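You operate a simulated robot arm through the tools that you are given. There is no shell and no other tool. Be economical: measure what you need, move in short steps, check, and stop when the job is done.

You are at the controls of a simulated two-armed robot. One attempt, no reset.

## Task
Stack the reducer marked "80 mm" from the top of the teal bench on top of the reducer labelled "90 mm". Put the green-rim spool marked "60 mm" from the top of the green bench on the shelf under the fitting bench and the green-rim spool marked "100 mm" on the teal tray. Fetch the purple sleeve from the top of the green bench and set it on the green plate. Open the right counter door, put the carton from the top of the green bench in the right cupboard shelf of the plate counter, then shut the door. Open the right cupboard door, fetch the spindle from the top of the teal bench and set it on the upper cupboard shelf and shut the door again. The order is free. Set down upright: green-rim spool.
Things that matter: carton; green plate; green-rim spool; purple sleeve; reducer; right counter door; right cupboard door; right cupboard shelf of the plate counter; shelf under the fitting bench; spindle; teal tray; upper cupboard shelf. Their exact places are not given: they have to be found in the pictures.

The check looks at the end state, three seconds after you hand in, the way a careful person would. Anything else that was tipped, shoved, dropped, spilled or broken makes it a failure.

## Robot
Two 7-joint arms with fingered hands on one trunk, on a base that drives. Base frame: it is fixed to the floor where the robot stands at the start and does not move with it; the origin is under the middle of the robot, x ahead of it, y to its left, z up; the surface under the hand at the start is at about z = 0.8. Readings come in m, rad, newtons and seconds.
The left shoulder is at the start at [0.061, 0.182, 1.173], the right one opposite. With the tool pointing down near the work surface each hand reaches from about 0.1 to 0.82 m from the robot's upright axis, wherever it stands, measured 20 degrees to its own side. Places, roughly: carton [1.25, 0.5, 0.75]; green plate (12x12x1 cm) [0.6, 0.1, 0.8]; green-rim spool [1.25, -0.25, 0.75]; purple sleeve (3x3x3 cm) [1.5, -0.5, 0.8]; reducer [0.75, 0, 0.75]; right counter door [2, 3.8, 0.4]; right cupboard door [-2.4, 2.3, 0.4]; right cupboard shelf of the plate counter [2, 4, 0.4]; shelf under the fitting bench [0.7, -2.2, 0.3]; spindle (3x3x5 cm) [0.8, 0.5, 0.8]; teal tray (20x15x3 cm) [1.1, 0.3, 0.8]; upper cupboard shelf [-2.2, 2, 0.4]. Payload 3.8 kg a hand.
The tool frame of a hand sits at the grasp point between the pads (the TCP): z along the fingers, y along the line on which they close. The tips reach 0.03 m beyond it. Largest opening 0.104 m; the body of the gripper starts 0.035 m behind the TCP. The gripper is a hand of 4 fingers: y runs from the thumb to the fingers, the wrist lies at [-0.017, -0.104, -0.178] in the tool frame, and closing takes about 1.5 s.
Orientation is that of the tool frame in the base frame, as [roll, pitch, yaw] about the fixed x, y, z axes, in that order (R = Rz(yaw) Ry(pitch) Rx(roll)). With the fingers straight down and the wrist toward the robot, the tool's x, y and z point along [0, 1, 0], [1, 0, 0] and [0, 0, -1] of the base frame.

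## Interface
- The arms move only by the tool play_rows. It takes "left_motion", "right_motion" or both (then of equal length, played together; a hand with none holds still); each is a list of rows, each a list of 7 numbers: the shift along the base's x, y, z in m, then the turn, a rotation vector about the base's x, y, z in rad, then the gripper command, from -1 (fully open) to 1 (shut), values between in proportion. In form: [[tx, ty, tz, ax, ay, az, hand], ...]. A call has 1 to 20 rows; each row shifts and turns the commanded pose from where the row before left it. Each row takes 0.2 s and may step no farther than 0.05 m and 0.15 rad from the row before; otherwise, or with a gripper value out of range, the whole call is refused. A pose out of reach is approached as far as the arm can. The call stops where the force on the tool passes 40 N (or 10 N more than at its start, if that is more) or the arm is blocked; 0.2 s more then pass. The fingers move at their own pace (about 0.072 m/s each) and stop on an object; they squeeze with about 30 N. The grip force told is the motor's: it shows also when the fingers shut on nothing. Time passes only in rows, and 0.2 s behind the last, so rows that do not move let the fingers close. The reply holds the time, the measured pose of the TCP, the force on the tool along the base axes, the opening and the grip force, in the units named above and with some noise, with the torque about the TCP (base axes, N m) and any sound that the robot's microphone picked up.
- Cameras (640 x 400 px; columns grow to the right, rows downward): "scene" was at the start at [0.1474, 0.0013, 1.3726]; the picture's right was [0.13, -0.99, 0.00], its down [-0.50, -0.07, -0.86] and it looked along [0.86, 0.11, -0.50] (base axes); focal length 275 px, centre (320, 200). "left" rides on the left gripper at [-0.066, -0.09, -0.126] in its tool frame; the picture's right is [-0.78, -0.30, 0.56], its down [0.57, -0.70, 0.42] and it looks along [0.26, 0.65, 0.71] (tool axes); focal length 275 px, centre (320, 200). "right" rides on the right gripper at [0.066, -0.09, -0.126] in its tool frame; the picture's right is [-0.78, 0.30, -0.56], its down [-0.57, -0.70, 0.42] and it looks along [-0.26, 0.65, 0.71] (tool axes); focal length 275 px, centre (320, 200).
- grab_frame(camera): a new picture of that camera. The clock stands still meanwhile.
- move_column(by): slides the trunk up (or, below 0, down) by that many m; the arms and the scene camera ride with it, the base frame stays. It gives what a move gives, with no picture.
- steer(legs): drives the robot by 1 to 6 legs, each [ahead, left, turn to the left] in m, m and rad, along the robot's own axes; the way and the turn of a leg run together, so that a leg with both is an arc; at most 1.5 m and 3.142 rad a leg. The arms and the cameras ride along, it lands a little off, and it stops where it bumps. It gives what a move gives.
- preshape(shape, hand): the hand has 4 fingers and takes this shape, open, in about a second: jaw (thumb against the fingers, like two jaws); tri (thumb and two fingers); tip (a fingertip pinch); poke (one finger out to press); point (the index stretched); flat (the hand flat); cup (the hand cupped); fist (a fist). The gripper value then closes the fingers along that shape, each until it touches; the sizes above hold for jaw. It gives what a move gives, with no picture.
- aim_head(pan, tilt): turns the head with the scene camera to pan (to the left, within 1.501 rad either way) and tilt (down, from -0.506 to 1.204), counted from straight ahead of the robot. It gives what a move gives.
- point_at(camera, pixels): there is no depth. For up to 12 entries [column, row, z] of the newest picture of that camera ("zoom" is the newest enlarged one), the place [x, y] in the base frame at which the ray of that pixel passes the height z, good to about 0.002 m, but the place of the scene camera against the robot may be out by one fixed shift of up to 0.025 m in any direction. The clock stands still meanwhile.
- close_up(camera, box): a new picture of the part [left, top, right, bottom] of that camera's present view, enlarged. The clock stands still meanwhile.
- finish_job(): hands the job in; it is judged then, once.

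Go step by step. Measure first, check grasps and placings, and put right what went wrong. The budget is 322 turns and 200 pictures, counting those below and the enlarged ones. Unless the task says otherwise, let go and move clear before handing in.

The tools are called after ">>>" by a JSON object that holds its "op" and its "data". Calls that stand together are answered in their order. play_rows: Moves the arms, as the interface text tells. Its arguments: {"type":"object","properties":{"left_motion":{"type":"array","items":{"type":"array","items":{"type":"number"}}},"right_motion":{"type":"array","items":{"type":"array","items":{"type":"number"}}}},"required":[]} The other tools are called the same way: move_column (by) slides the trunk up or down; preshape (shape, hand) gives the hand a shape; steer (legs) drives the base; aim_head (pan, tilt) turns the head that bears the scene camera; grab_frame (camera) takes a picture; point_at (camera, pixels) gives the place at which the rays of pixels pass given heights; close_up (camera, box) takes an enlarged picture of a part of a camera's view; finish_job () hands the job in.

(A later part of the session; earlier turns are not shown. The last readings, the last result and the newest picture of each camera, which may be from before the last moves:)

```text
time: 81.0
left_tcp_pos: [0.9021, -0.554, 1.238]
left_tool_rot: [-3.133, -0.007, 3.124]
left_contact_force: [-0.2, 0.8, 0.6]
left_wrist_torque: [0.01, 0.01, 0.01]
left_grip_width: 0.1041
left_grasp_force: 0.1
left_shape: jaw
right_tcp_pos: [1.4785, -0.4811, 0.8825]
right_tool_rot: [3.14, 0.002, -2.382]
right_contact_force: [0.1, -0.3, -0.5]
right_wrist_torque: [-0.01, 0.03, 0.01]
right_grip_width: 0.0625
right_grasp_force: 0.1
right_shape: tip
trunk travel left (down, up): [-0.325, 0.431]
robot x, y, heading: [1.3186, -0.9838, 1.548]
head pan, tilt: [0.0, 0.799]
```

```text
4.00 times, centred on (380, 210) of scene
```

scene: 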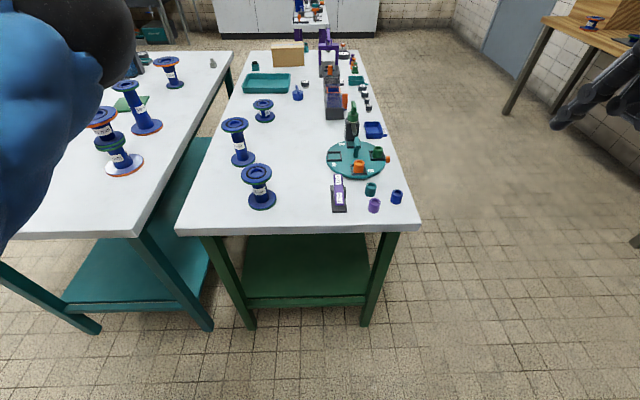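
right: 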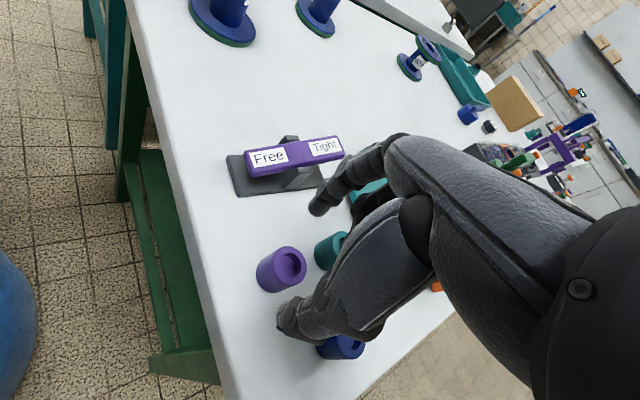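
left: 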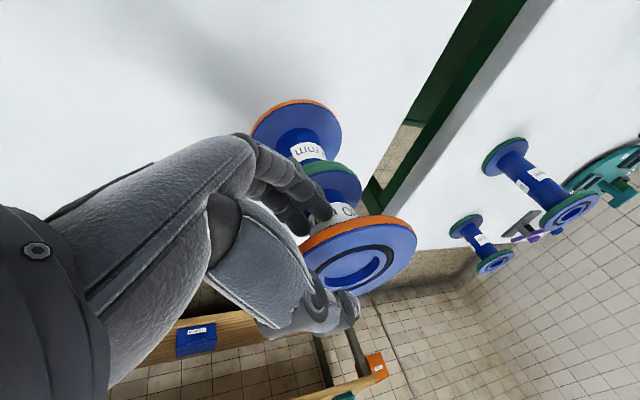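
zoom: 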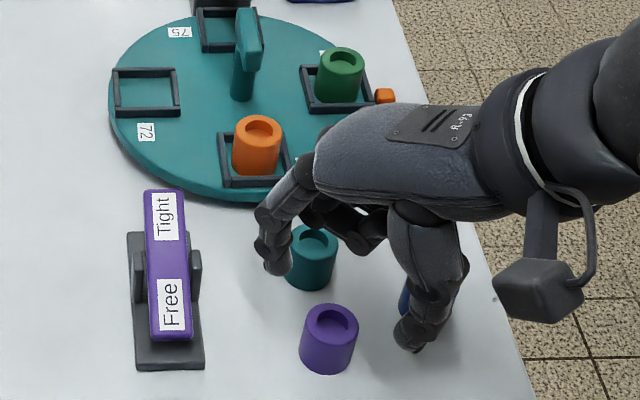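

Position matches, but the curled fingers hang over the teal sleeve. I'll raise and yaw the hand the other way (-1.65 rad) so the curled fingers are over free bench.

>>> {"op": "play_rows", "data": {"right_motion": [[0, 0, 0.04, 0, 0, 0, -0.2], [0, 0, 0.04, 0, 0, -0.15, -0.2], [0, 0, 0, 0, 0, -0.15, -0.2], [0, 0, 0, 0, 0, -0.15, -0.2], [0, 0, 0, 0, 0, -0.15, -0.2], [0, 0, 0, 0, 0, -0.15, -0.2], [0, 0, 0, 0, 0, -0.15, -0.2], [0, 0, 0, 0, 0, -0.15, -0.2], [0, 0, 0, 0, 0, -0.15, -0.2], [0, 0, 0, 0, 0, -0.15, -0.2], [0, 0, 0, 0, 0, -0.15, -0.2], [0, 0, -0.04, 0, 0, -0.15, -0.2], [0, 0, -0.04, 0, 0, 0, -0.2], [0, 0, 0, 0, 0, 0, -0.2]]}}

>>> {"op": "grab_frame", "data": {"camera": "right"}}

>>> {"op": "close_up", "data": {"camera": "scene", "box": [310, 160, 450, 260]}}

```text
time: 84.0
left_tcp_pos: [0.9018, -0.5538, 1.2376]
left_tool_rot: [-3.133, -0.01, 3.124]
left_contact_force: [-0.3, -0.7, -0.8]
left_wrist_torque: [0.0, 0.01, -0.01]
left_grip_width: 0.104
left_grasp_force: 0.0
left_shape: jaw
right_tcp_pos: [1.48, -0.483, 0.8844]
right_tool_rot: [3.139, 0.001, 2.251]
right_contact_force: [0.4, 0.0, 0.4]
right_wrist_torque: [-0.03, 0.0, 0.0]
right_grip_width: 0.0623
right_grasp_force: 0.2
right_shape: tip
trunk travel left (down, up): [-0.325, 0.431]
robot x, y, heading: [1.3212, -0.9834, 1.544]
head pan, tilt: [0.0, 0.799]
```

```text
136 pictures are left
```

right: 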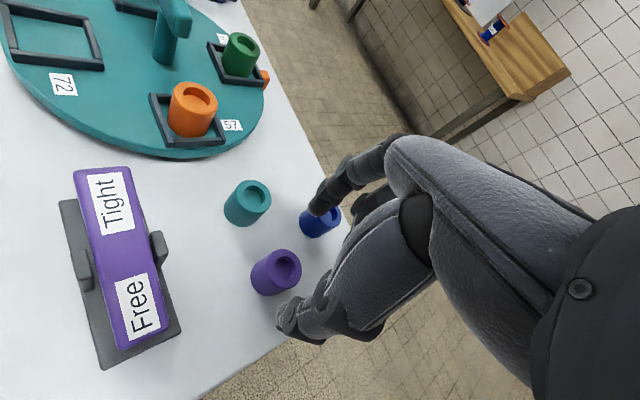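

```text
4.00 times, centred on (380, 210) of scene
```

zoom: 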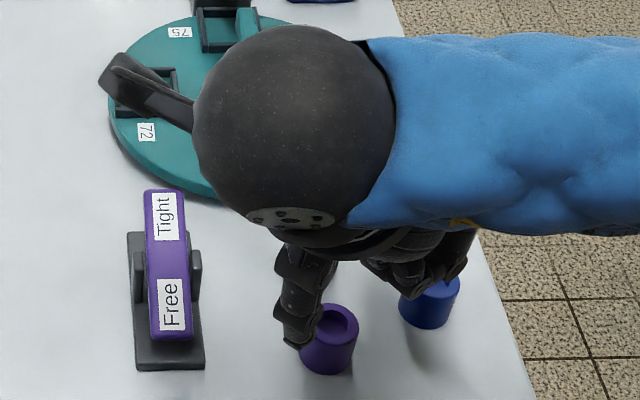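

Index is between teal and blue with room. Rotate back slightly (+0.12), lower 2.5 cm and check the clearance.

>>> {"op": "play_rows", "data": {"right_motion": [[-0.001, 0.002, 0, 0, 0, 0.12, -0.2], [0, 0, -0.015, 0, 0, 0, -0.2], [0, 0, -0.01, 0, 0, 0, -0.2], [0, 0, 0, 0, 0, 0, -0.2]]}}

>>> {"op": "close_up", "data": {"camera": "right", "box": [210, 140, 410, 350]}}

```text
time: 85.0
left_tcp_pos: [0.9019, -0.5553, 1.2376]
left_tool_rot: [-3.132, -0.01, 3.124]
left_contact_force: [0.1, 0.0, -0.4]
left_wrist_torque: [-0.02, 0.03, 0.0]
left_grip_width: 0.1043
left_grasp_force: 0.1
left_shape: jaw
right_tcp_pos: [1.4785, -0.4809, 0.8589]
right_tool_rot: [3.141, 0.002, 2.371]
right_contact_force: [0.1, 0.2, -1.4]
right_wrist_torque: [0.04, -0.02, 0.0]
right_grip_width: 0.0626
right_grasp_force: 0.0
right_shape: tip
trunk travel left (down, up): [-0.325, 0.431]
robot x, y, heading: [1.32, -0.9837, 1.549]
head pan, tilt: [0.0, 0.799]
```

```text
1.90 times, centred on (310, 245) of right
```

zoom: 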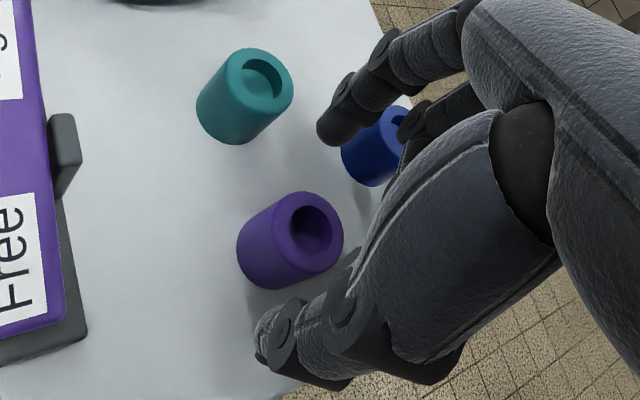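

>>> {"op": "play_rows", "data": {"right_motion": [[0, 0, 0, 0, 0, -0.1, 0.0], [0, 0, 0, 0, 0, -0.1, 0.04], [0, 0, -0.008, 0, 0, 0, 0.04], [0, 0, -0.006, 0, 0, 0, 0.04], [0, 0, 0, 0, 0, 0, 0.04]]}}

>>> {"op": "close_up", "data": {"camera": "right", "box": [210, 140, 410, 350]}}

>>> {"op": "close_up", "data": {"camera": "scene", "box": [330, 180, 450, 260]}}

```text
time: 86.2
left_tcp_pos: [0.903, -0.5537, 1.2367]
left_tool_rot: [-3.133, -0.008, 3.125]
left_contact_force: [-0.1, 0.1, -0.1]
left_wrist_torque: [-0.02, 0.0, 0.01]
left_grip_width: 0.1041
left_grasp_force: 0.0
left_shape: jaw
right_tcp_pos: [1.4792, -0.4799, 0.8422]
right_tool_rot: [-3.141, 0.001, 2.17]
right_contact_force: [-0.9, 0.0, 0.0]
right_wrist_torque: [0.01, -0.01, -0.04]
right_grip_width: 0.0503
right_grasp_force: 0.0
right_shape: tip
trunk travel left (down, up): [-0.325, 0.431]
robot x, y, heading: [1.3251, -0.9833, 1.545]
head pan, tilt: [0.0, 0.799]
```

```text
1.90 times, centred on (310, 245) of right
```

zoom: 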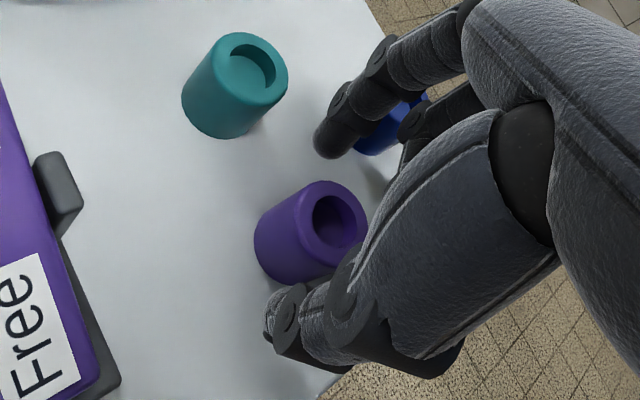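

```text
5.00 times, centred on (390, 220) of scene
```

zoom: 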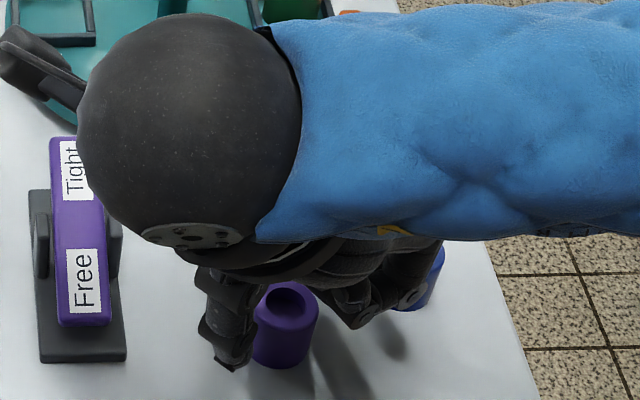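

The sleeve sits between thumb and index; neighbours undisturbed. Close.

>>> {"op": "play_rows", "data": {"right_motion": [[0, 0, 0, 0, 0, 0, 0.3], [0, 0, 0, 0, 0, 0, 0.6], [0, 0, 0, 0, 0, 0, 1], [0, 0, 0, 0, 0, 0, 1], [0, 0, 0, 0, 0, 0, 1]]}}

>>> {"op": "close_up", "data": {"camera": "right", "box": [210, 140, 410, 350]}}

```text
time: 87.4
left_tcp_pos: [0.9021, -0.5538, 1.2373]
left_tool_rot: [-3.133, -0.008, 3.124]
left_contact_force: [-0.6, 0.5, 0.7]
left_wrist_torque: [-0.01, -0.02, -0.04]
left_grip_width: 0.104
left_grasp_force: 0.0
left_shape: jaw
right_tcp_pos: [1.4777, -0.4804, 0.844]
right_tool_rot: [-3.141, 0.002, 2.172]
right_contact_force: [-0.6, 0.4, 1.1]
right_wrist_torque: [-0.01, -0.01, -0.02]
right_grip_width: 0.0214
right_grasp_force: 29.5
right_shape: tip
trunk travel left (down, up): [-0.325, 0.431]
robot x, y, heading: [1.3207, -0.9828, 1.542]
head pan, tilt: [0.0, 0.799]
```

```text
1.90 times, centred on (310, 245) of right
```

zoom: 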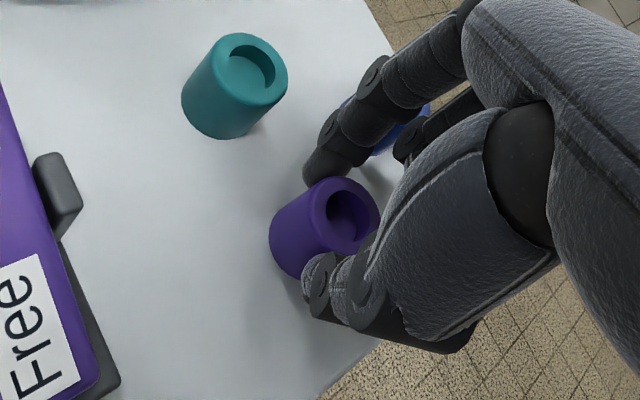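

Grip 21 mm, force 29.5 N. Lift a little and check.

>>> {"op": "play_rows", "data": {"right_motion": [[0, 0, 0.01, 0, 0, 0, 1], [0, 0, 0.03, 0, 0, 0, 1], [0, 0, 0.04, 0, 0, 0, 1], [0, 0, 0.04, 0, 0, 0, 1], [0, 0, 0.04, 0, 0, 0, 1], [0, 0, 0, 0, 0, 0, 1]]}}

>>> {"op": "close_up", "data": {"camera": "right", "box": [210, 140, 410, 350]}}

>>> {"op": "grab_frame", "data": {"camera": "scene"}}

```text
time: 88.8
left_tcp_pos: [0.9024, -0.5554, 1.2376]
left_tool_rot: [-3.133, -0.008, 3.122]
left_contact_force: [-0.3, -0.1, 0.2]
left_wrist_torque: [-0.02, 0.01, 0.01]
left_grip_width: 0.1044
left_grasp_force: 0.1
left_shape: jaw
right_tcp_pos: [1.4777, -0.4777, 1.0069]
right_tool_rot: [-3.141, 0.003, 2.171]
right_contact_force: [-0.2, 0.4, -0.5]
right_wrist_torque: [0.0, 0.0, -0.03]
right_grip_width: 0.0213
right_grasp_force: 29.6
right_shape: tip
trunk travel left (down, up): [-0.325, 0.431]
robot x, y, heading: [1.3247, -0.9845, 1.545]
head pan, tilt: [0.0, 0.799]
```

```text
1.90 times, centred on (310, 245) of right
```

zoom: 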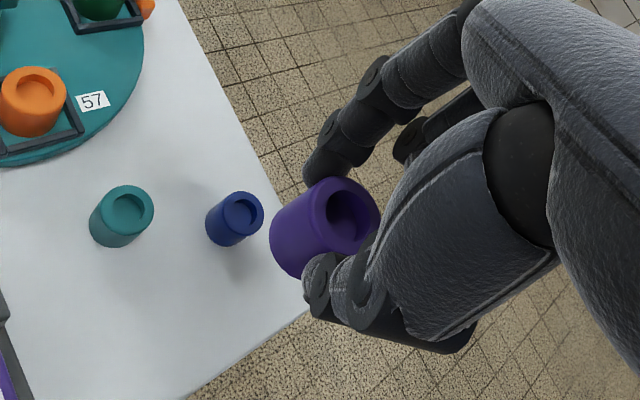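

```text
129 pictures are left
```

scene: 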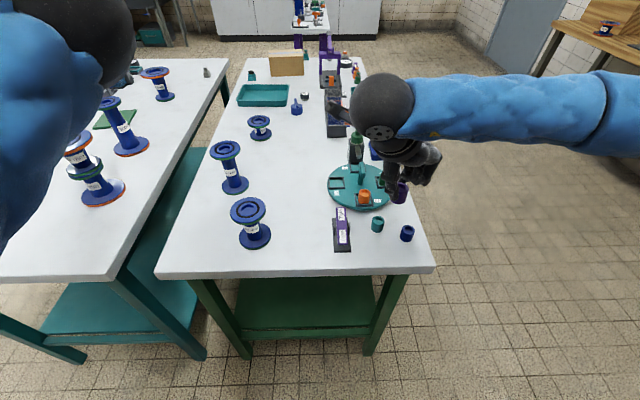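

Sleeve secure. Next the left hand goes over the 100 mm spool (≈(1.185,-0.446)).

>>> {"op": "play_rows", "data": {"left_motion": [[0.045, 0.015, 0, 0, 0, 0, -1], [0.045, 0.015, 0, 0, 0, 0, -1], [0.045, 0.015, 0, 0, 0, 0, -1], [0.045, 0.015, 0, 0, 0, 0, -1], [0.045, 0.015, 0, 0, 0, 0, -1], [0.045, 0.015, 0, 0, 0, 0, -1], [0.013, 0.02, -0.03, 0, 0, 0, -1], [0, 0, -0.045, 0, 0, 0, -1], [0, 0, -0.045, 0, 0, 0, -1], [0, 0, -0.045, 0, 0, 0, -1], [0, 0, -0.03, 0, 0, 0, -1], [0, 0, 0, 0, 0, 0, -1]]}}

>>> {"op": "grab_frame", "data": {"camera": "left"}}

```text
time: 91.4
left_tcp_pos: [1.0774, -0.3688, 1.0656]
left_tool_rot: [-3.137, -0.007, 3.126]
left_contact_force: [-0.4, 0.0, 0.5]
left_wrist_torque: [0.01, 0.01, -0.01]
left_grip_width: 0.1041
left_grasp_force: 0.1
left_shape: jaw
left hand out of reach, approached as far as the arm can: row 1, 2, 3, 4, 5, 6
right_tcp_pos: [1.4771, -0.4773, 1.0057]
right_tool_rot: [-3.141, 0.003, 2.172]
right_contact_force: [-0.1, 0.4, -0.6]
right_wrist_torque: [-0.02, -0.01, -0.01]
right_grip_width: 0.0211
right_grasp_force: 29.6
right_shape: tip
trunk travel left (down, up): [-0.325, 0.431]
robot x, y, heading: [1.3226, -0.9826, 1.551]
head pan, tilt: [0.0, 0.799]
```

```text
128 pictures are left
```

left: 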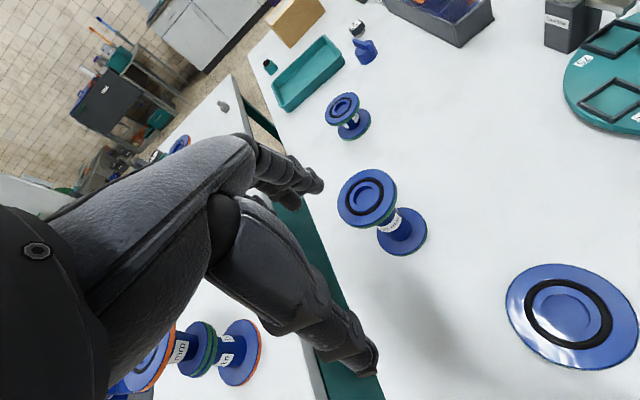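

The large flange at (571,317) is the 100 mm spool, the mid one is the 130. Get its exact place.

>>> {"op": "point_at", "data": {"camera": "left", "pixels": [[571, 316, 0.9], [508, 300, 0.9], [634, 330, 0.9], [590, 369, 0.9], [555, 264, 0.9], [367, 196, 0.93]]}}

```text
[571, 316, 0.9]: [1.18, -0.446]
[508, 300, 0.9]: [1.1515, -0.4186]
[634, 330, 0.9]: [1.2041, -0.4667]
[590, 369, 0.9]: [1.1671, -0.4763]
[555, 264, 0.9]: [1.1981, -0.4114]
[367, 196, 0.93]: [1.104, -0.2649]
```

Spool axis (1.180,-0.444). Move above and lower to straddle the top flange.

>>> {"op": "play_rows", "data": {"left_motion": [[0.035, -0.025, 0, 0, 0, 0, -1], [0.035, -0.025, 0, 0, 0, 0, -1], [0.033, -0.025, 0, 0, 0, 0, -1], [0, 0, -0.04, 0, 0, 0, -1], [0, 0, -0.04, 0, 0, 0, -1], [0, 0, 0, 0, 0, 0, -1]]}}

>>> {"op": "grab_frame", "data": {"camera": "left"}}

```text
time: 92.8
left_tcp_pos: [1.1663, -0.4179, 0.9854]
left_tool_rot: [3.113, -0.024, -3.136]
left_contact_force: [0.3, 0.6, 0.3]
left_wrist_torque: [0.04, 0.02, 0.0]
left_grip_width: 0.1041
left_grasp_force: 0.0
left_shape: jaw
left hand out of reach, approached as far as the arm can: row 3
right_tcp_pos: [1.4776, -0.478, 1.0066]
right_tool_rot: [-3.141, 0.002, 2.172]
right_contact_force: [0.1, -0.5, -0.5]
right_wrist_torque: [-0.02, 0.02, 0.0]
right_grip_width: 0.0216
right_grasp_force: 29.9
right_shape: tip
trunk travel left (down, up): [-0.325, 0.431]
robot x, y, heading: [1.3234, -0.988, 1.551]
head pan, tilt: [0.0, 0.799]
```

```text
127 pictures are left
```

left: 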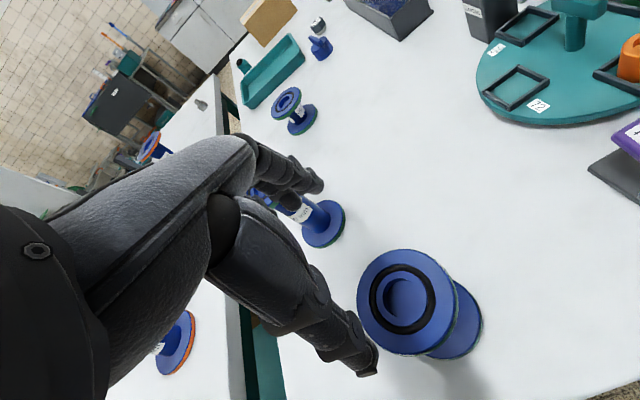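

>>> {"op": "play_rows", "data": {"left_motion": [[0.007, -0.01, 0, 0, 0, 0, -1], [0.007, -0.01, 0, 0, 0, 0, -1], [0, -0.006, 0, 0, 0, 0, -1], [0, 0, 0, 0, 0, 0, -1]]}}

```text
time: 94.0
left_tcp_pos: [1.1701, -0.4288, 1.0175]
left_tool_rot: [3.035, -0.046, -3.119]
left_contact_force: [0.4, -0.2, -0.4]
left_wrist_torque: [-0.02, 0.0, 0.03]
left_grip_width: 0.1041
left_grasp_force: 0.1
left_shape: jaw
right_tcp_pos: [1.4781, -0.4781, 1.0063]
right_tool_rot: [3.141, 0.002, 2.173]
right_contact_force: [-1.1, -0.2, -1.7]
right_wrist_torque: [0.01, -0.01, 0.0]
right_grip_width: 0.0215
right_grasp_force: 29.8
right_shape: tip
trunk travel left (down, up): [-0.325, 0.431]
robot x, y, heading: [1.3236, -0.9834, 1.546]
head pan, tilt: [0.0, 0.799]
stopped in row 4 (left hand): the arm was blocked; the commanded pose is now the measured one
```

The left arm is in an awkward elbow configuration. Retreat up/left to recover and look at the arm.

>>> {"op": "play_rows", "data": {"left_motion": [[-0.02, 0.02, 0.03, 0, 0, 0, -1], [-0.03, 0.02, 0.03, 0, 0, 0, -1], [-0.03, 0.01, 0.03, 0, 0, 0, -1], [-0.03, 0.0, 0.03, 0, 0, 0, -1], [-0.03, 0, 0.03, 0, 0, 0, -1], [-0.03, 0, 0.02, 0, 0, 0, -1], [-0.03, 0, 0, 0, 0, 0, -1], [0, 0, 0, 0, 0, 0, -1]]}}

>>> {"op": "aim_head", "data": {"pan": 0.9, "tilt": 0.3}}

>>> {"op": "grab_frame", "data": {"camera": "scene"}}

```text
time: 95.8
left_tcp_pos: [0.9733, -0.3796, 1.1853]
left_tool_rot: [3.042, -0.041, -3.124]
left_contact_force: [-0.2, -0.5, 0.4]
left_wrist_torque: [0.01, 0.0, 0.0]
left_grip_width: 0.1043
left_grasp_force: 0.0
left_shape: jaw
right_tcp_pos: [1.4788, -0.4779, 1.0049]
right_tool_rot: [3.141, 0.001, 2.172]
right_contact_force: [-0.3, -0.2, -0.7]
right_wrist_torque: [-0.01, 0.0, -0.04]
right_grip_width: 0.0211
right_grasp_force: 29.8
right_shape: tip
trunk travel left (down, up): [-0.325, 0.431]
robot x, y, heading: [1.3215, -0.9841, 1.542]
head pan, tilt: [0.0, 0.799]
```

```text
time: 97.0
left_tcp_pos: [0.9738, -0.381, 1.1854]
left_tool_rot: [3.039, -0.039, -3.123]
left_contact_force: [-0.6, 0.1, 0.0]
left_wrist_torque: [-0.04, -0.01, 0.0]
left_grip_width: 0.1039
left_grasp_force: 0.0
left_shape: jaw
right_tcp_pos: [1.478, -0.4781, 1.0057]
right_tool_rot: [-3.141, 0.003, 2.171]
right_contact_force: [-1.2, 0.6, -1.0]
right_wrist_torque: [-0.03, 0.0, -0.02]
right_grip_width: 0.0216
right_grasp_force: 29.5
right_shape: tip
trunk travel left (down, up): [-0.325, 0.431]
robot x, y, heading: [1.3204, -0.9844, 1.544]
head pan, tilt: [0.901, 0.3]
```

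```text
126 pictures are left
```

scene: 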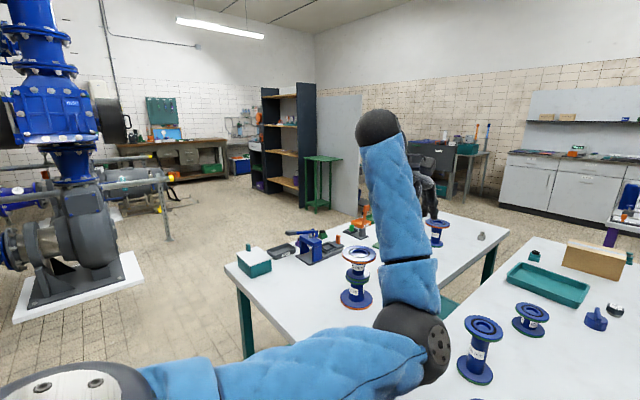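

The elbow is folded low in front because the target is too close. Back off 0.17 m to give the arm room and retry.

>>> {"op": "steer", "data": {"legs": [[-0.17, 0, 0]]}}

>>> {"op": "aim_head", "data": {"pan": 0.25, "tilt": 0.7}}

>>> {"op": "play_rows", "data": {"left_motion": [[0.04, 0.02, 0, 0.05, 0, 0, -1], [0.04, 0.02, 0, 0.05, 0, 0, -1], [0.04, 0.02, 0, 0, 0.04, 0, -1], [0.04, 0.02, 0, 0, 0, 0, -1], [0.04, 0.01, 0, 0, 0, 0, -1], [0, 0.0, -0.04, 0, 0, 0, -1], [0, 0, -0.04, 0, 0, 0, -1], [0, 0, -0.04, 0, 0, 0, -1], [0, 0, 0, 0, 0, 0, -1]]}}

>>> {"op": "grab_frame", "data": {"camera": "scene"}}

```text
time: 98.5
left_tcp_pos: [0.9692, -0.55, 1.1853]
left_tool_rot: [3.038, -0.038, -3.124]
left_contact_force: [-0.5, 0.2, 0.9]
left_wrist_torque: [-0.02, -0.01, 0.0]
left_grip_width: 0.104
left_grasp_force: 0.1
left_shape: jaw
right_tcp_pos: [1.4748, -0.6466, 1.006]
right_tool_rot: [3.14, 0.002, 2.172]
right_contact_force: [-0.3, 0.3, 0.0]
right_wrist_torque: [0.01, -0.02, 0.0]
right_grip_width: 0.0212
right_grasp_force: 29.8
right_shape: tip
trunk travel left (down, up): [-0.325, 0.431]
robot x, y, heading: [1.3186, -1.1542, 1.547]
head pan, tilt: [0.901, 0.3]
```

```text
time: 99.5
left_tcp_pos: [0.9694, -0.5493, 1.1851]
left_tool_rot: [3.04, -0.039, -3.124]
left_contact_force: [0.4, -0.7, 0.3]
left_wrist_torque: [0.01, 0.02, 0.0]
left_grip_width: 0.1044
left_grasp_force: 0.0
left_shape: jaw
right_tcp_pos: [1.4744, -0.6455, 1.0045]
right_tool_rot: [-3.141, 0.003, 2.171]
right_contact_force: [1.0, 0.0, -0.5]
right_wrist_torque: [-0.01, -0.03, 0.0]
right_grip_width: 0.0213
right_grasp_force: 30.5
right_shape: tip
trunk travel left (down, up): [-0.325, 0.431]
robot x, y, heading: [1.3179, -1.152, 1.547]
head pan, tilt: [0.25, 0.7]
```

```text
time: 101.5
left_tcp_pos: [1.169, -0.4562, 1.068]
left_tool_rot: [2.938, -0.077, -3.119]
left_contact_force: [0.3, 1.3, 0.7]
left_wrist_torque: [0.04, 0.0, -0.01]
left_grip_width: 0.104
left_grasp_force: 0.1
left_shape: jaw
right_tcp_pos: [1.4747, -0.6462, 1.0068]
right_tool_rot: [3.141, 0.001, 2.173]
right_contact_force: [0.5, -0.2, -0.8]
right_wrist_torque: [-0.01, -0.03, 0.02]
right_grip_width: 0.0215
right_grasp_force: 30.0
right_shape: tip
trunk travel left (down, up): [-0.325, 0.431]
robot x, y, heading: [1.3139, -1.1519, 1.547]
head pan, tilt: [0.25, 0.7]
```

```text
125 pictures are left
```

scene: 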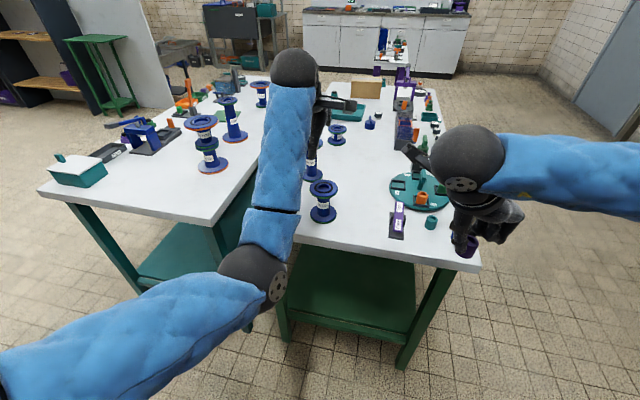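

Reachable now. Correct the tilt, centre on (1.180,-0.444) and lower part way.

>>> {"op": "play_rows", "data": {"left_motion": [[0.006, 0.006, 0, -0.1, 0, 0, -1], [0.005, 0.006, 0, -0.104, 0, 0, -1], [0, 0, 0, 0, -0.077, 0, -1], [0, 0, -0.04, 0, 0, 0, -1], [0, 0, -0.04, 0, 0, 0, -1], [0, 0, 0, 0, 0, 0, -1]]}}

>>> {"op": "grab_frame", "data": {"camera": "left"}}

```text
time: 102.9
left_tcp_pos: [1.1812, -0.4465, 0.9879]
left_tool_rot: [3.142, -0.003, -3.137]
left_contact_force: [0.2, -0.2, 1.2]
left_wrist_torque: [0.02, 0.04, 0.01]
left_grip_width: 0.1038
left_grasp_force: 0.1
left_shape: jaw
right_tcp_pos: [1.4734, -0.6468, 1.0058]
right_tool_rot: [3.141, 0.002, 2.172]
right_contact_force: [-0.4, 0.6, -0.8]
right_wrist_torque: [-0.02, -0.01, 0.01]
right_grip_width: 0.0214
right_grasp_force: 30.1
right_shape: tip
trunk travel left (down, up): [-0.325, 0.431]
robot x, y, heading: [1.3169, -1.1536, 1.549]
head pan, tilt: [0.25, 0.7]
```

```text
124 pictures are left
```

left: 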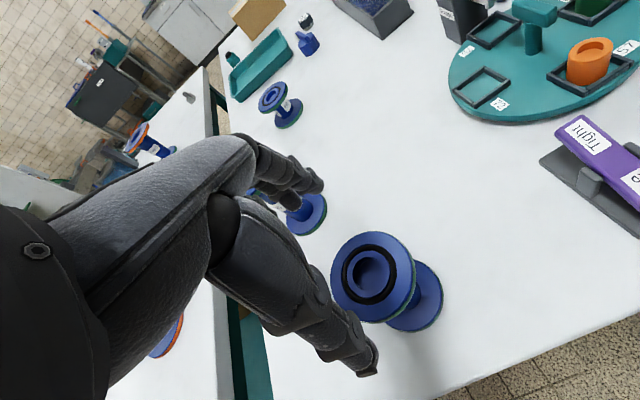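

Aligned (flange centre at (372,277) as predicted). Lower to the rim and close.

>>> {"op": "play_rows", "data": {"left_motion": [[0, 0, -0.04, 0, 0, 0, -1], [0, 0.001, -0.035, 0, 0, 0, -1], [0, 0, -0.018, 0, 0, 0, -1], [0, 0, 0, 0, 0, 0, -0.5], [0, 0, 0, 0, 0, 0, 0], [0, 0, 0, 0, 0, 0, 1], [0, 0, 0, 0, 0, 0, 1], [0, 0, 0, 0, 0, 0, 1], [0, 0, 0, 0, 0, 0, 1]]}}

>>> {"op": "grab_frame", "data": {"camera": "left"}}

```text
time: 104.9
left_tcp_pos: [1.1775, -0.4467, 0.8918]
left_tool_rot: [-3.139, -0.003, -3.135]
left_contact_force: [-0.2, -0.4, -0.3]
left_wrist_torque: [-0.01, 0.01, -0.02]
left_grip_width: 0.0517
left_grasp_force: 29.9
left_shape: jaw
right_tcp_pos: [1.4736, -0.6453, 1.0044]
right_tool_rot: [-3.141, 0.004, 2.172]
right_contact_force: [0.6, -0.3, -1.3]
right_wrist_torque: [-0.01, -0.02, -0.02]
right_grip_width: 0.0215
right_grasp_force: 30.2
right_shape: tip
trunk travel left (down, up): [-0.325, 0.431]
robot x, y, heading: [1.3168, -1.1558, 1.544]
head pan, tilt: [0.25, 0.7]
```

```text
123 pictures are left
```

left: 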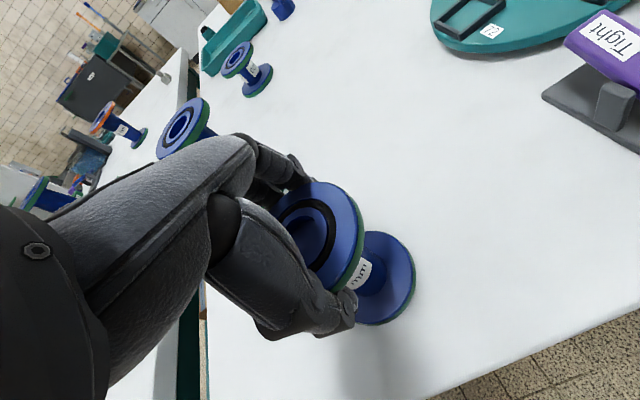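

Flange caged (0.052 between pads, below the rim). Lift and check.

>>> {"op": "play_rows", "data": {"left_motion": [[0, 0, 0.01, 0, 0, 0, 1], [0, 0, 0.03, 0, 0, 0, 1], [0, 0, 0.04, 0, 0, 0, 1], [0, 0, 0.04, 0, 0, 0, 1], [0, 0, 0.04, 0, 0, 0, 1], [0, 0, 0.04, 0, 0, 0, 1], [0, 0, 0, 0, 0, 0, 1]]}}

>>> {"op": "grab_frame", "data": {"camera": "left"}}

```text
time: 106.5
left_tcp_pos: [1.1773, -0.4499, 1.0928]
left_tool_rot: [-3.14, -0.003, -3.135]
left_contact_force: [0.0, 0.0, -1.9]
left_wrist_torque: [0.0, 0.01, 0.0]
left_grip_width: 0.0517
left_grasp_force: 29.9
left_shape: jaw
right_tcp_pos: [1.4746, -0.6449, 1.0047]
right_tool_rot: [3.141, 0.004, 2.171]
right_contact_force: [0.0, 0.1, -1.0]
right_wrist_torque: [0.02, -0.04, -0.02]
right_grip_width: 0.0214
right_grasp_force: 29.9
right_shape: tip
trunk travel left (down, up): [-0.325, 0.431]
robot x, y, heading: [1.3149, -1.154, 1.552]
head pan, tilt: [0.25, 0.7]
```

```text
122 pictures are left
```

left: 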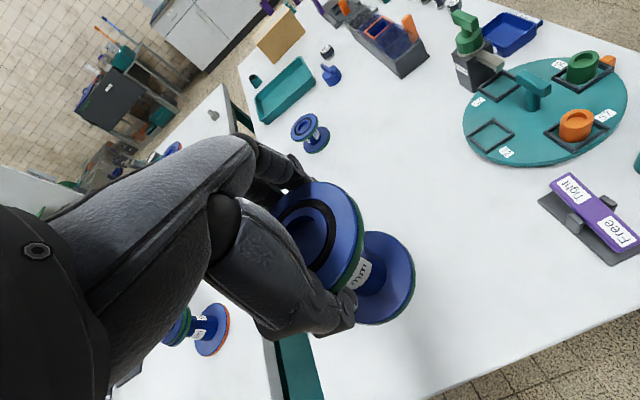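

Both objects held. Raise the trunk 0.15 m for clearance, then drive around to the front of the teal bench.

>>> {"op": "move_column", "data": {"by": 0.15}}

>>> {"op": "steer", "data": {"legs": [[-0.25, 0, 0], [0, 1.5, 0], [0, 0, -1.552], [0, 1.35, 0]]}}

>>> {"op": "aim_head", "data": {"pan": 0.0, "tilt": 0.9}}

>>> {"op": "grab_frame", "data": {"camera": "scene"}}

```text
time: 108.2
left_tcp_pos: [1.1793, -0.444, 1.2414]
left_tool_rot: [-3.139, -0.002, -3.134]
left_contact_force: [0.7, 0.5, -1.4]
left_wrist_torque: [-0.03, 0.01, 0.0]
left_grip_width: 0.0514
left_grasp_force: 29.7
left_shape: jaw
right_tcp_pos: [1.4738, -0.6448, 1.1554]
right_tool_rot: [3.141, 0.004, 2.171]
right_contact_force: [0.2, -0.1, -1.1]
right_wrist_torque: [0.01, 0.02, 0.0]
right_grip_width: 0.0215
right_grasp_force: 30.1
right_shape: tip
trunk travel left (down, up): [-0.475, 0.281]
robot x, y, heading: [1.3177, -1.1567, 1.548]
head pan, tilt: [0.25, 0.7]
```

```text
time: 127.3
left_tcp_pos: [0.5783, 0.1381, 1.2415]
left_tool_rot: [-3.137, -0.002, 1.571]
left_contact_force: [-0.2, -0.5, -1.3]
left_wrist_torque: [-0.02, -0.02, 0.04]
left_grip_width: 0.0507
left_grasp_force: 30.2
left_shape: jaw
right_tcp_pos: [0.3764, -0.1531, 1.1561]
right_tool_rot: [3.141, 0.004, 0.595]
right_contact_force: [-0.3, 0.0, -0.2]
right_wrist_torque: [-0.02, -0.02, 0.0]
right_grip_width: 0.0209
right_grasp_force: 30.2
right_shape: tip
trunk travel left (down, up): [-0.475, 0.281]
robot x, y, heading: [-0.1329, 0.0022, -0.033]
head pan, tilt: [0.25, 0.7]
```

```text
time: 128.1
left_tcp_pos: [0.578, 0.1373, 1.2426]
left_tool_rot: [-3.137, -0.003, 1.571]
left_contact_force: [-0.2, -0.8, -1.2]
left_wrist_torque: [0.02, -0.03, 0.02]
left_grip_width: 0.0509
left_grasp_force: 30.1
left_shape: jaw
right_tcp_pos: [0.3751, -0.1539, 1.1559]
right_tool_rot: [-3.141, 0.004, 0.595]
right_contact_force: [-0.8, -0.3, -0.2]
right_wrist_torque: [0.0, 0.03, 0.0]
right_grip_width: 0.0213
right_grasp_force: 30.2
right_shape: tip
trunk travel left (down, up): [-0.475, 0.281]
robot x, y, heading: [-0.1302, 0.0025, -0.026]
head pan, tilt: [0.0, 0.901]
```

```text
121 pictures are left
```

scene: 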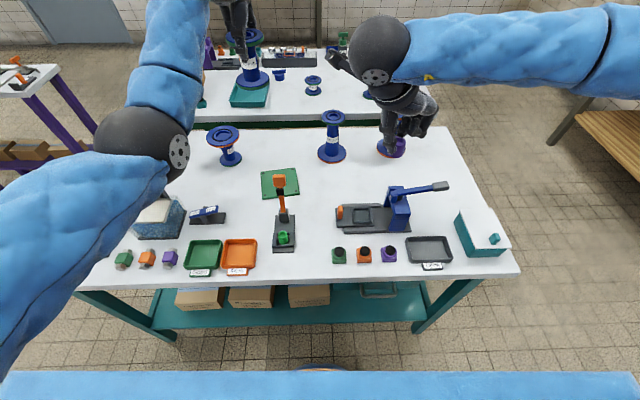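

Drive 0.25 m left so the right hand can reach the plate; first measure plate and toggle.

>>> {"op": "point_at", "data": {"camera": "scene", "pixels": [[279, 182, 0.92], [283, 222, 0.81], [261, 172, 0.81], [294, 170, 0.81], [299, 194, 0.81], [264, 197, 0.81]]}}

>>> {"op": "steer", "data": {"legs": [[0, 0.25, 0.03]]}}

>>> {"op": "grab_frame", "data": {"camera": "right"}}

```text
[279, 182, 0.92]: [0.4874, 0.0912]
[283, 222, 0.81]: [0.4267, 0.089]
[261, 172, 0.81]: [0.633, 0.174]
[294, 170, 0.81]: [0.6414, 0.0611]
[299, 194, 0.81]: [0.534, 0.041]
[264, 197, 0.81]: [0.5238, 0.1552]
```

```text
time: 129.9
left_tcp_pos: [0.5777, 0.4042, 1.2415]
left_tool_rot: [-3.137, -0.001, 1.6]
left_contact_force: [0.7, -0.3, -2.0]
left_wrist_torque: [-0.03, 0.03, -0.01]
left_grip_width: 0.0505
left_grasp_force: 30.5
left_shape: jaw
right_tcp_pos: [0.3839, 0.1054, 1.1555]
right_tool_rot: [3.139, 0.001, 0.621]
right_contact_force: [-0.2, -0.4, -1.0]
right_wrist_torque: [0.04, -0.01, 0.01]
right_grip_width: 0.021
right_grasp_force: 29.8
right_shape: tip
trunk travel left (down, up): [-0.475, 0.281]
robot x, y, heading: [-0.1266, 0.2504, -0.002]
head pan, tilt: [0.0, 0.901]
```

```text
120 pictures are left
```

right: 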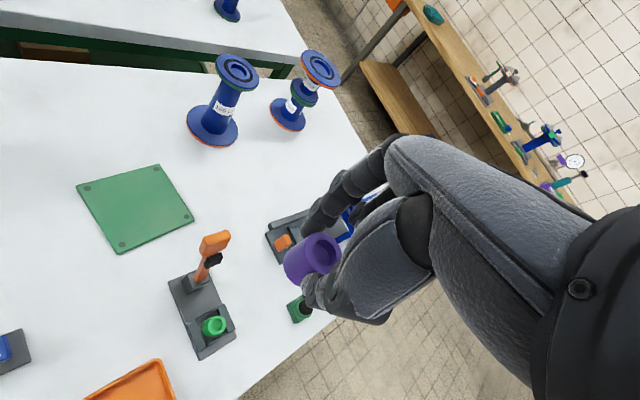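

Sleeve is centred in the pinch. Move right hand above the plate (0.588,0.112) with a small yaw, and go down part way.

>>> {"op": "play_rows", "data": {"right_motion": [[0.04, 0.002, 0, 0, 0, 0.12, 1], [0.04, 0.002, 0, 0, 0, 0.12, 1], [0.04, 0.002, 0, 0, 0, 0, 1], [0.04, 0, 0, 0, 0, 0, 1], [0.044, 0.001, 0, 0, 0, 0, 1], [0, 0, -0.04, 0, 0, 0, 1], [0, 0, -0.04, 0, 0, 0, 1], [0, 0, -0.04, 0, 0, 0, 1], [0, 0, -0.04, 0, 0, 0, 1], [0, 0, -0.04, 0, 0, 0, 1], [0, 0, 0, 0, 0, 0, 1]]}}

>>> {"op": "grab_frame", "data": {"camera": "right"}}

>>> {"op": "grab_frame", "data": {"camera": "scene"}}

```text
time: 132.3
left_tcp_pos: [0.5771, 0.4029, 1.2426]
left_tool_rot: [-3.138, -0.005, 1.6]
left_contact_force: [0.1, 0.4, -2.0]
left_wrist_torque: [-0.02, 0.01, 0.03]
left_grip_width: 0.0508
left_grasp_force: 29.5
left_shape: jaw
right_tcp_pos: [0.565, 0.0997, 0.9556]
right_tool_rot: [3.14, 0.004, 0.863]
right_contact_force: [0.3, 0.3, -0.4]
right_wrist_torque: [0.0, 0.04, 0.0]
right_grip_width: 0.0209
right_grasp_force: 30.1
right_shape: tip
right hand out of reach, approached as far as the arm can: row 8, 9, 10
trunk travel left (down, up): [-0.475, 0.281]
robot x, y, heading: [-0.1298, 0.2493, -0.005]
head pan, tilt: [0.0, 0.901]
```

```text
119 pictures are left
```

right: 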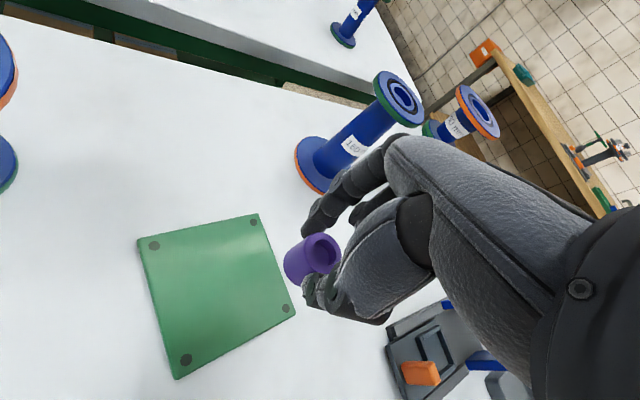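

```text
118 pictures are left
```

scene: 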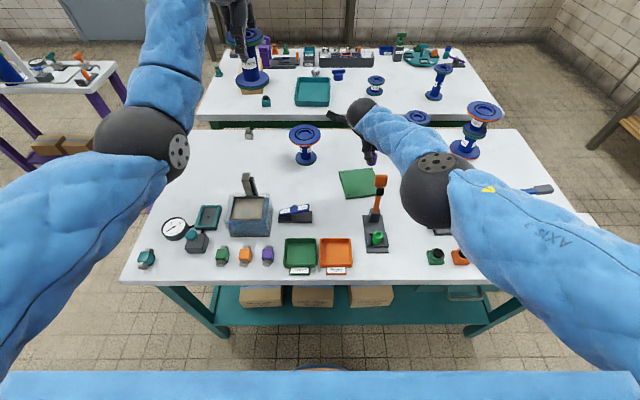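

The raised trunk limits downward reach. Raise the right hand 0.12, lower the trunk 0.15 back.

>>> {"op": "play_rows", "data": {"right_motion": [[0, 0, 0.04, 0, 0, 0, 1], [0, 0, 0.04, 0, 0, 0, 1], [0, 0, 0.04, 0, 0, 0, 1]]}}

>>> {"op": "move_column", "data": {"by": -0.15}}

>>> {"op": "play_rows", "data": {"right_motion": [[0, 0, 0, 0, 0, 0, 1]]}}

```text
time: 133.1
left_tcp_pos: [0.5769, 0.4021, 1.2419]
left_tool_rot: [-3.138, -0.005, 1.6]
left_contact_force: [-0.3, -0.4, -2.4]
left_wrist_torque: [0.0, -0.01, 0.03]
left_grip_width: 0.0508
left_grasp_force: 30.3
left_shape: jaw
right_tcp_pos: [0.588, 0.107, 1.0723]
right_tool_rot: [-3.139, 0.005, 0.861]
right_contact_force: [-0.3, 0.3, -0.8]
right_wrist_torque: [-0.05, -0.02, -0.01]
right_grip_width: 0.0209
right_grasp_force: 29.5
right_shape: tip
right hand out of reach, approached as far as the arm can: row 1, 2, 3
trunk travel left (down, up): [-0.475, 0.281]
robot x, y, heading: [-0.1266, 0.2473, -0.001]
head pan, tilt: [0.0, 0.901]
```

```text
time: 134.8
left_tcp_pos: [0.576, 0.401, 1.0918]
left_tool_rot: [-3.14, -0.004, 1.6]
left_contact_force: [-0.3, -0.1, -1.3]
left_wrist_torque: [0.07, 0.01, -0.02]
left_grip_width: 0.0507
left_grasp_force: 29.7
left_shape: jaw
right_tcp_pos: [0.5964, 0.1055, 0.8659]
right_tool_rot: [-3.082, 0.054, 0.863]
right_contact_force: [-0.1, -0.2, -0.4]
right_wrist_torque: [0.0, -0.01, -0.04]
right_grip_width: 0.0207
right_grasp_force: 30.4
right_shape: tip
trunk travel left (down, up): [-0.325, 0.431]
robot x, y, heading: [-0.1272, 0.2482, -0.003]
head pan, tilt: [0.0, 0.901]
```

```text
time: 135.2
left_tcp_pos: [0.5767, 0.4023, 1.0927]
left_tool_rot: [-3.139, -0.003, 1.598]
left_contact_force: [0.8, -0.2, -0.8]
left_wrist_torque: [-0.01, -0.05, 0.02]
left_grip_width: 0.0506
left_grasp_force: 29.9
left_shape: jaw
right_tcp_pos: [0.5959, 0.1055, 0.8655]
right_tool_rot: [-3.083, 0.055, 0.861]
right_contact_force: [-0.2, -0.8, -1.5]
right_wrist_torque: [0.02, -0.01, -0.04]
right_grip_width: 0.0211
right_grasp_force: 29.9
right_shape: tip
trunk travel left (down, up): [-0.325, 0.431]
robot x, y, heading: [-0.1278, 0.2516, -0.004]
head pan, tilt: [0.0, 0.901]
```

Raise slightly and remove the tilt, then view.

>>> {"op": "play_rows", "data": {"right_motion": [[0, 0, 0.03, 0, 0, 0, 1], [0, 0, 0.0, 0.0035, -0.08, 0, 1], [-0.008, 0.006, 0, 0, 0, 0, 1], [0, 0, 0, 0, 0, 0, 1]]}}

>>> {"op": "grab_frame", "data": {"camera": "right"}}

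```text
time: 136.2
left_tcp_pos: [0.5762, 0.4024, 1.092]
left_tool_rot: [-3.139, -0.003, 1.598]
left_contact_force: [-0.1, -0.4, -1.8]
left_wrist_torque: [-0.02, 0.03, 0.0]
left_grip_width: 0.0506
left_grasp_force: 30.0
left_shape: jaw
right_tcp_pos: [0.6109, 0.1183, 0.8915]
right_tool_rot: [-3.139, 0.004, 0.859]
right_contact_force: [-0.1, -0.6, -0.3]
right_wrist_torque: [0.02, -0.01, 0.03]
right_grip_width: 0.0209
right_grasp_force: 30.0
right_shape: tip
right hand out of reach, approached as far as the arm can: row 1, 2, 3
trunk travel left (down, up): [-0.325, 0.431]
robot x, y, heading: [-0.1284, 0.2484, -0.001]
head pan, tilt: [0.0, 0.901]
```

```text
117 pictures are left
```

right: 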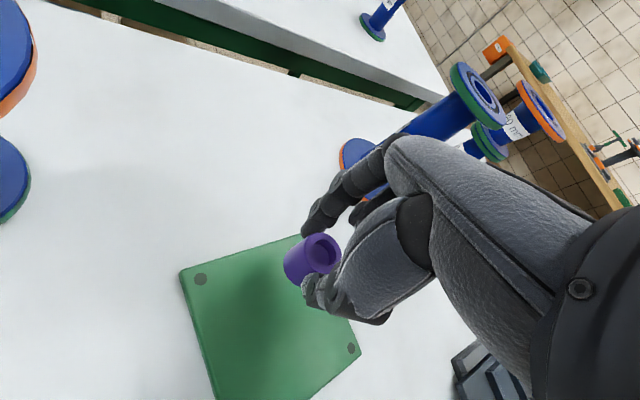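

>>> {"op": "play_rows", "data": {"right_motion": [[-0.015, -0.003, 0, 0, 0, 0, 1], [-0.011, -0.003, 0, 0, 0, 0, 1], [0, 0, -0.015, 0, 0, 0, 1], [0, 0, -0.013, 0, 0, 0, 1], [0, 0, 0, 0, 0, 0, 1]]}}

>>> {"op": "close_up", "data": {"camera": "right", "box": [150, 160, 410, 380]}}

```text
time: 137.4
left_tcp_pos: [0.577, 0.4019, 1.0918]
left_tool_rot: [-3.136, -0.002, 1.599]
left_contact_force: [-0.3, 0.1, -1.4]
left_wrist_torque: [0.02, 0.0, 0.0]
left_grip_width: 0.0508
left_grasp_force: 30.3
left_shape: jaw
right_tcp_pos: [0.6, 0.1147, 0.8616]
right_tool_rot: [-3.14, 0.0, 0.861]
right_contact_force: [0.2, 0.5, -1.1]
right_wrist_torque: [-0.02, -0.01, 0.03]
right_grip_width: 0.0208
right_grasp_force: 29.4
right_shape: tip
right hand out of reach, approached as far as the arm can: row 1, 2
trunk travel left (down, up): [-0.325, 0.431]
robot x, y, heading: [-0.1274, 0.2533, -0.005]
head pan, tilt: [0.0, 0.901]
```

```text
1.82 times, centred on (280, 270) of right
```

zoom: 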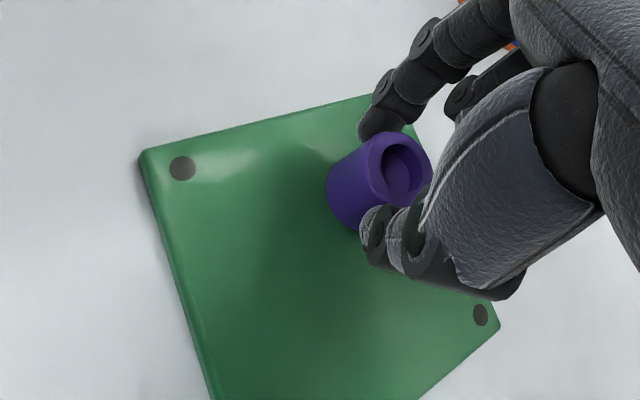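

>>> {"op": "play_rows", "data": {"right_motion": [[-0.012, -0.005, 0, 0, 0, 0, 1], [0, 0, -0.003, 0, 0, 0, 1], [0, 0, -0.002, 0, 0, 0, 1], [0, 0, 0, 0, 0, 0, 1]]}}

```text
time: 138.4
left_tcp_pos: [0.5768, 0.4033, 1.0918]
left_tool_rot: [-3.138, -0.003, 1.6]
left_contact_force: [0.7, -0.3, -1.9]
left_wrist_torque: [-0.01, 0.0, 0.0]
left_grip_width: 0.0506
left_grasp_force: 29.8
left_shape: jaw
right_tcp_pos: [0.5869, 0.1109, 0.857]
right_tool_rot: [-3.139, -0.001, 0.86]
right_contact_force: [0.3, 0.3, -0.3]
right_wrist_torque: [0.03, 0.02, -0.01]
right_grip_width: 0.0208
right_grasp_force: 29.9
right_shape: tip
trunk travel left (down, up): [-0.325, 0.431]
robot x, y, heading: [-0.1252, 0.2469, 0.002]
head pan, tilt: [0.0, 0.901]
```

Now at (0.587,0.111). Lower in 1–2 mm steps until contact.

>>> {"op": "play_rows", "data": {"right_motion": [[0, 0, -0.002, 0, 0, 0, 1], [0, 0, -0.001, 0, 0, 0, 1], [0, 0, 0, 0, 0, 0, 1]]}}

>>> {"op": "play_rows", "data": {"right_motion": [[0, 0, -0.001, 0, 0, 0, 1], [0, 0, -0.001, 0, 0, 0, 1], [0, 0, 0, 0, 0, 0, 1]]}}

>>> {"op": "close_up", "data": {"camera": "right", "box": [210, 180, 410, 340]}}

```text
time: 139.2
left_tcp_pos: [0.5767, 0.4021, 1.0918]
left_tool_rot: [-3.138, -0.003, 1.599]
left_contact_force: [0.0, -0.7, -1.9]
left_wrist_torque: [0.0, 0.0, 0.02]
left_grip_width: 0.0507
left_grasp_force: 30.4
left_shape: jaw
right_tcp_pos: [0.5876, 0.1115, 0.8538]
right_tool_rot: [-3.141, -0.001, 0.863]
right_contact_force: [0.1, 0.9, -0.1]
right_wrist_torque: [-0.02, 0.01, 0.0]
right_grip_width: 0.021
right_grasp_force: 29.7
right_shape: tip
trunk travel left (down, up): [-0.325, 0.431]
robot x, y, heading: [-0.128, 0.2491, -0.002]
head pan, tilt: [0.0, 0.901]
```

```text
time: 140.0
left_tcp_pos: [0.5766, 0.4022, 1.0926]
left_tool_rot: [-3.139, -0.004, 1.598]
left_contact_force: [-0.2, 0.2, -0.8]
left_wrist_torque: [-0.01, -0.01, 0.02]
left_grip_width: 0.0507
left_grasp_force: 29.9
left_shape: jaw
right_tcp_pos: [0.5874, 0.1107, 0.853]
right_tool_rot: [3.141, 0.0, 0.86]
right_contact_force: [-1.6, 0.4, 5.8]
right_wrist_torque: [0.0, -0.06, -0.07]
right_grip_width: 0.0208
right_grasp_force: 29.7
right_shape: tip
trunk travel left (down, up): [-0.325, 0.431]
robot x, y, heading: [-0.1288, 0.2487, 0.003]
head pan, tilt: [0.0, 0.901]
```

```text
2.50 times, centred on (310, 260) of right
```

zoom: 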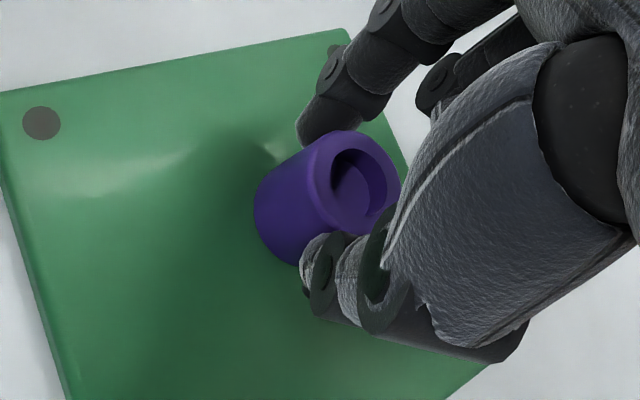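

Contact (5.8 N). Open the fingers a little and raise.

>>> {"op": "play_rows", "data": {"right_motion": [[0, 0, 0.0, 0, 0, 0, 0.7], [0, 0, 0, 0, 0, 0, 0.4], [0, 0, 0, 0, 0, 0, 0.1], [0, 0, 0, 0, 0, 0, 0], [0, 0, 0.02, 0, 0, 0, 0], [0, 0, 0.04, 0, 0, 0, 0], [0, 0, 0.04, 0, 0, 0, 0], [0, 0, 0.04, 0, 0, 0, 0], [0, 0, 0.04, 0, 0, 0, 0], [-0.03, -0.02, 0.03, 0, 0, 0, 0], [0, 0, 0, 0, 0, 0, 0]]}}

>>> {"op": "grab_frame", "data": {"camera": "right"}}

```text
time: 142.4
left_tcp_pos: [0.5764, 0.4033, 1.0915]
left_tool_rot: [-3.139, -0.003, 1.599]
left_contact_force: [-0.2, 0.8, -1.7]
left_wrist_torque: [-0.01, 0.06, 0.02]
left_grip_width: 0.0507
left_grasp_force: 30.0
left_shape: jaw
right_tcp_pos: [0.5597, 0.0943, 1.0622]
right_tool_rot: [-3.14, 0.0, 0.861]
right_contact_force: [-0.7, 1.2, 0.7]
right_wrist_torque: [-0.01, 0.03, -0.02]
right_grip_width: 0.0515
right_grasp_force: 0.1
right_shape: tip
trunk travel left (down, up): [-0.325, 0.431]
robot x, y, heading: [-0.1257, 0.2522, -0.001]
head pan, tilt: [0.0, 0.901]
```

```text
114 pictures are left
```

right: 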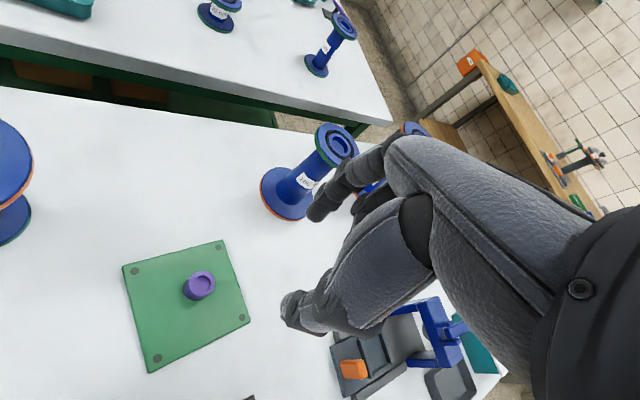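

The sleeve stands on the plate. Look at the aisle behind the green bench and the purple cart before choosing the route.

>>> {"op": "aim_head", "data": {"pan": 0.35, "tilt": 0.45}}

>>> {"op": "grab_frame", "data": {"camera": "scene"}}

```text
time: 143.3
left_tcp_pos: [0.5766, 0.4021, 1.0924]
left_tool_rot: [-3.139, -0.003, 1.598]
left_contact_force: [-1.5, 0.1, -2.0]
left_wrist_torque: [0.0, 0.02, 0.01]
left_grip_width: 0.0507
left_grasp_force: 29.8
left_shape: jaw
right_tcp_pos: [0.5577, 0.0922, 1.0623]
right_tool_rot: [-3.137, 0.001, 0.86]
right_contact_force: [-0.3, 0.1, -0.1]
right_wrist_torque: [0.0, -0.01, -0.01]
right_grip_width: 0.0515
right_grasp_force: 0.0
right_shape: tip
trunk travel left (down, up): [-0.325, 0.431]
robot x, y, heading: [-0.1273, 0.2515, -0.0]
head pan, tilt: [0.351, 0.45]
```

```text
113 pictures are left
```

scene: 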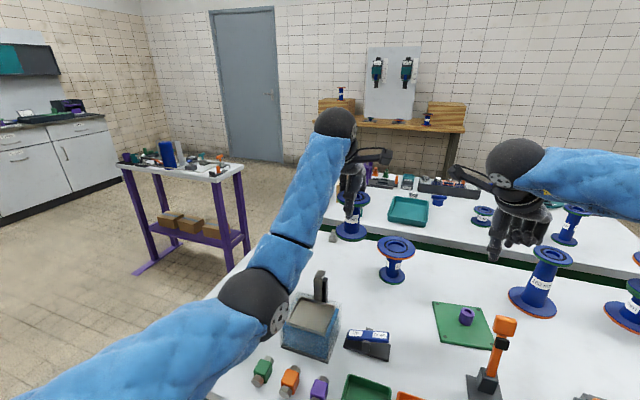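

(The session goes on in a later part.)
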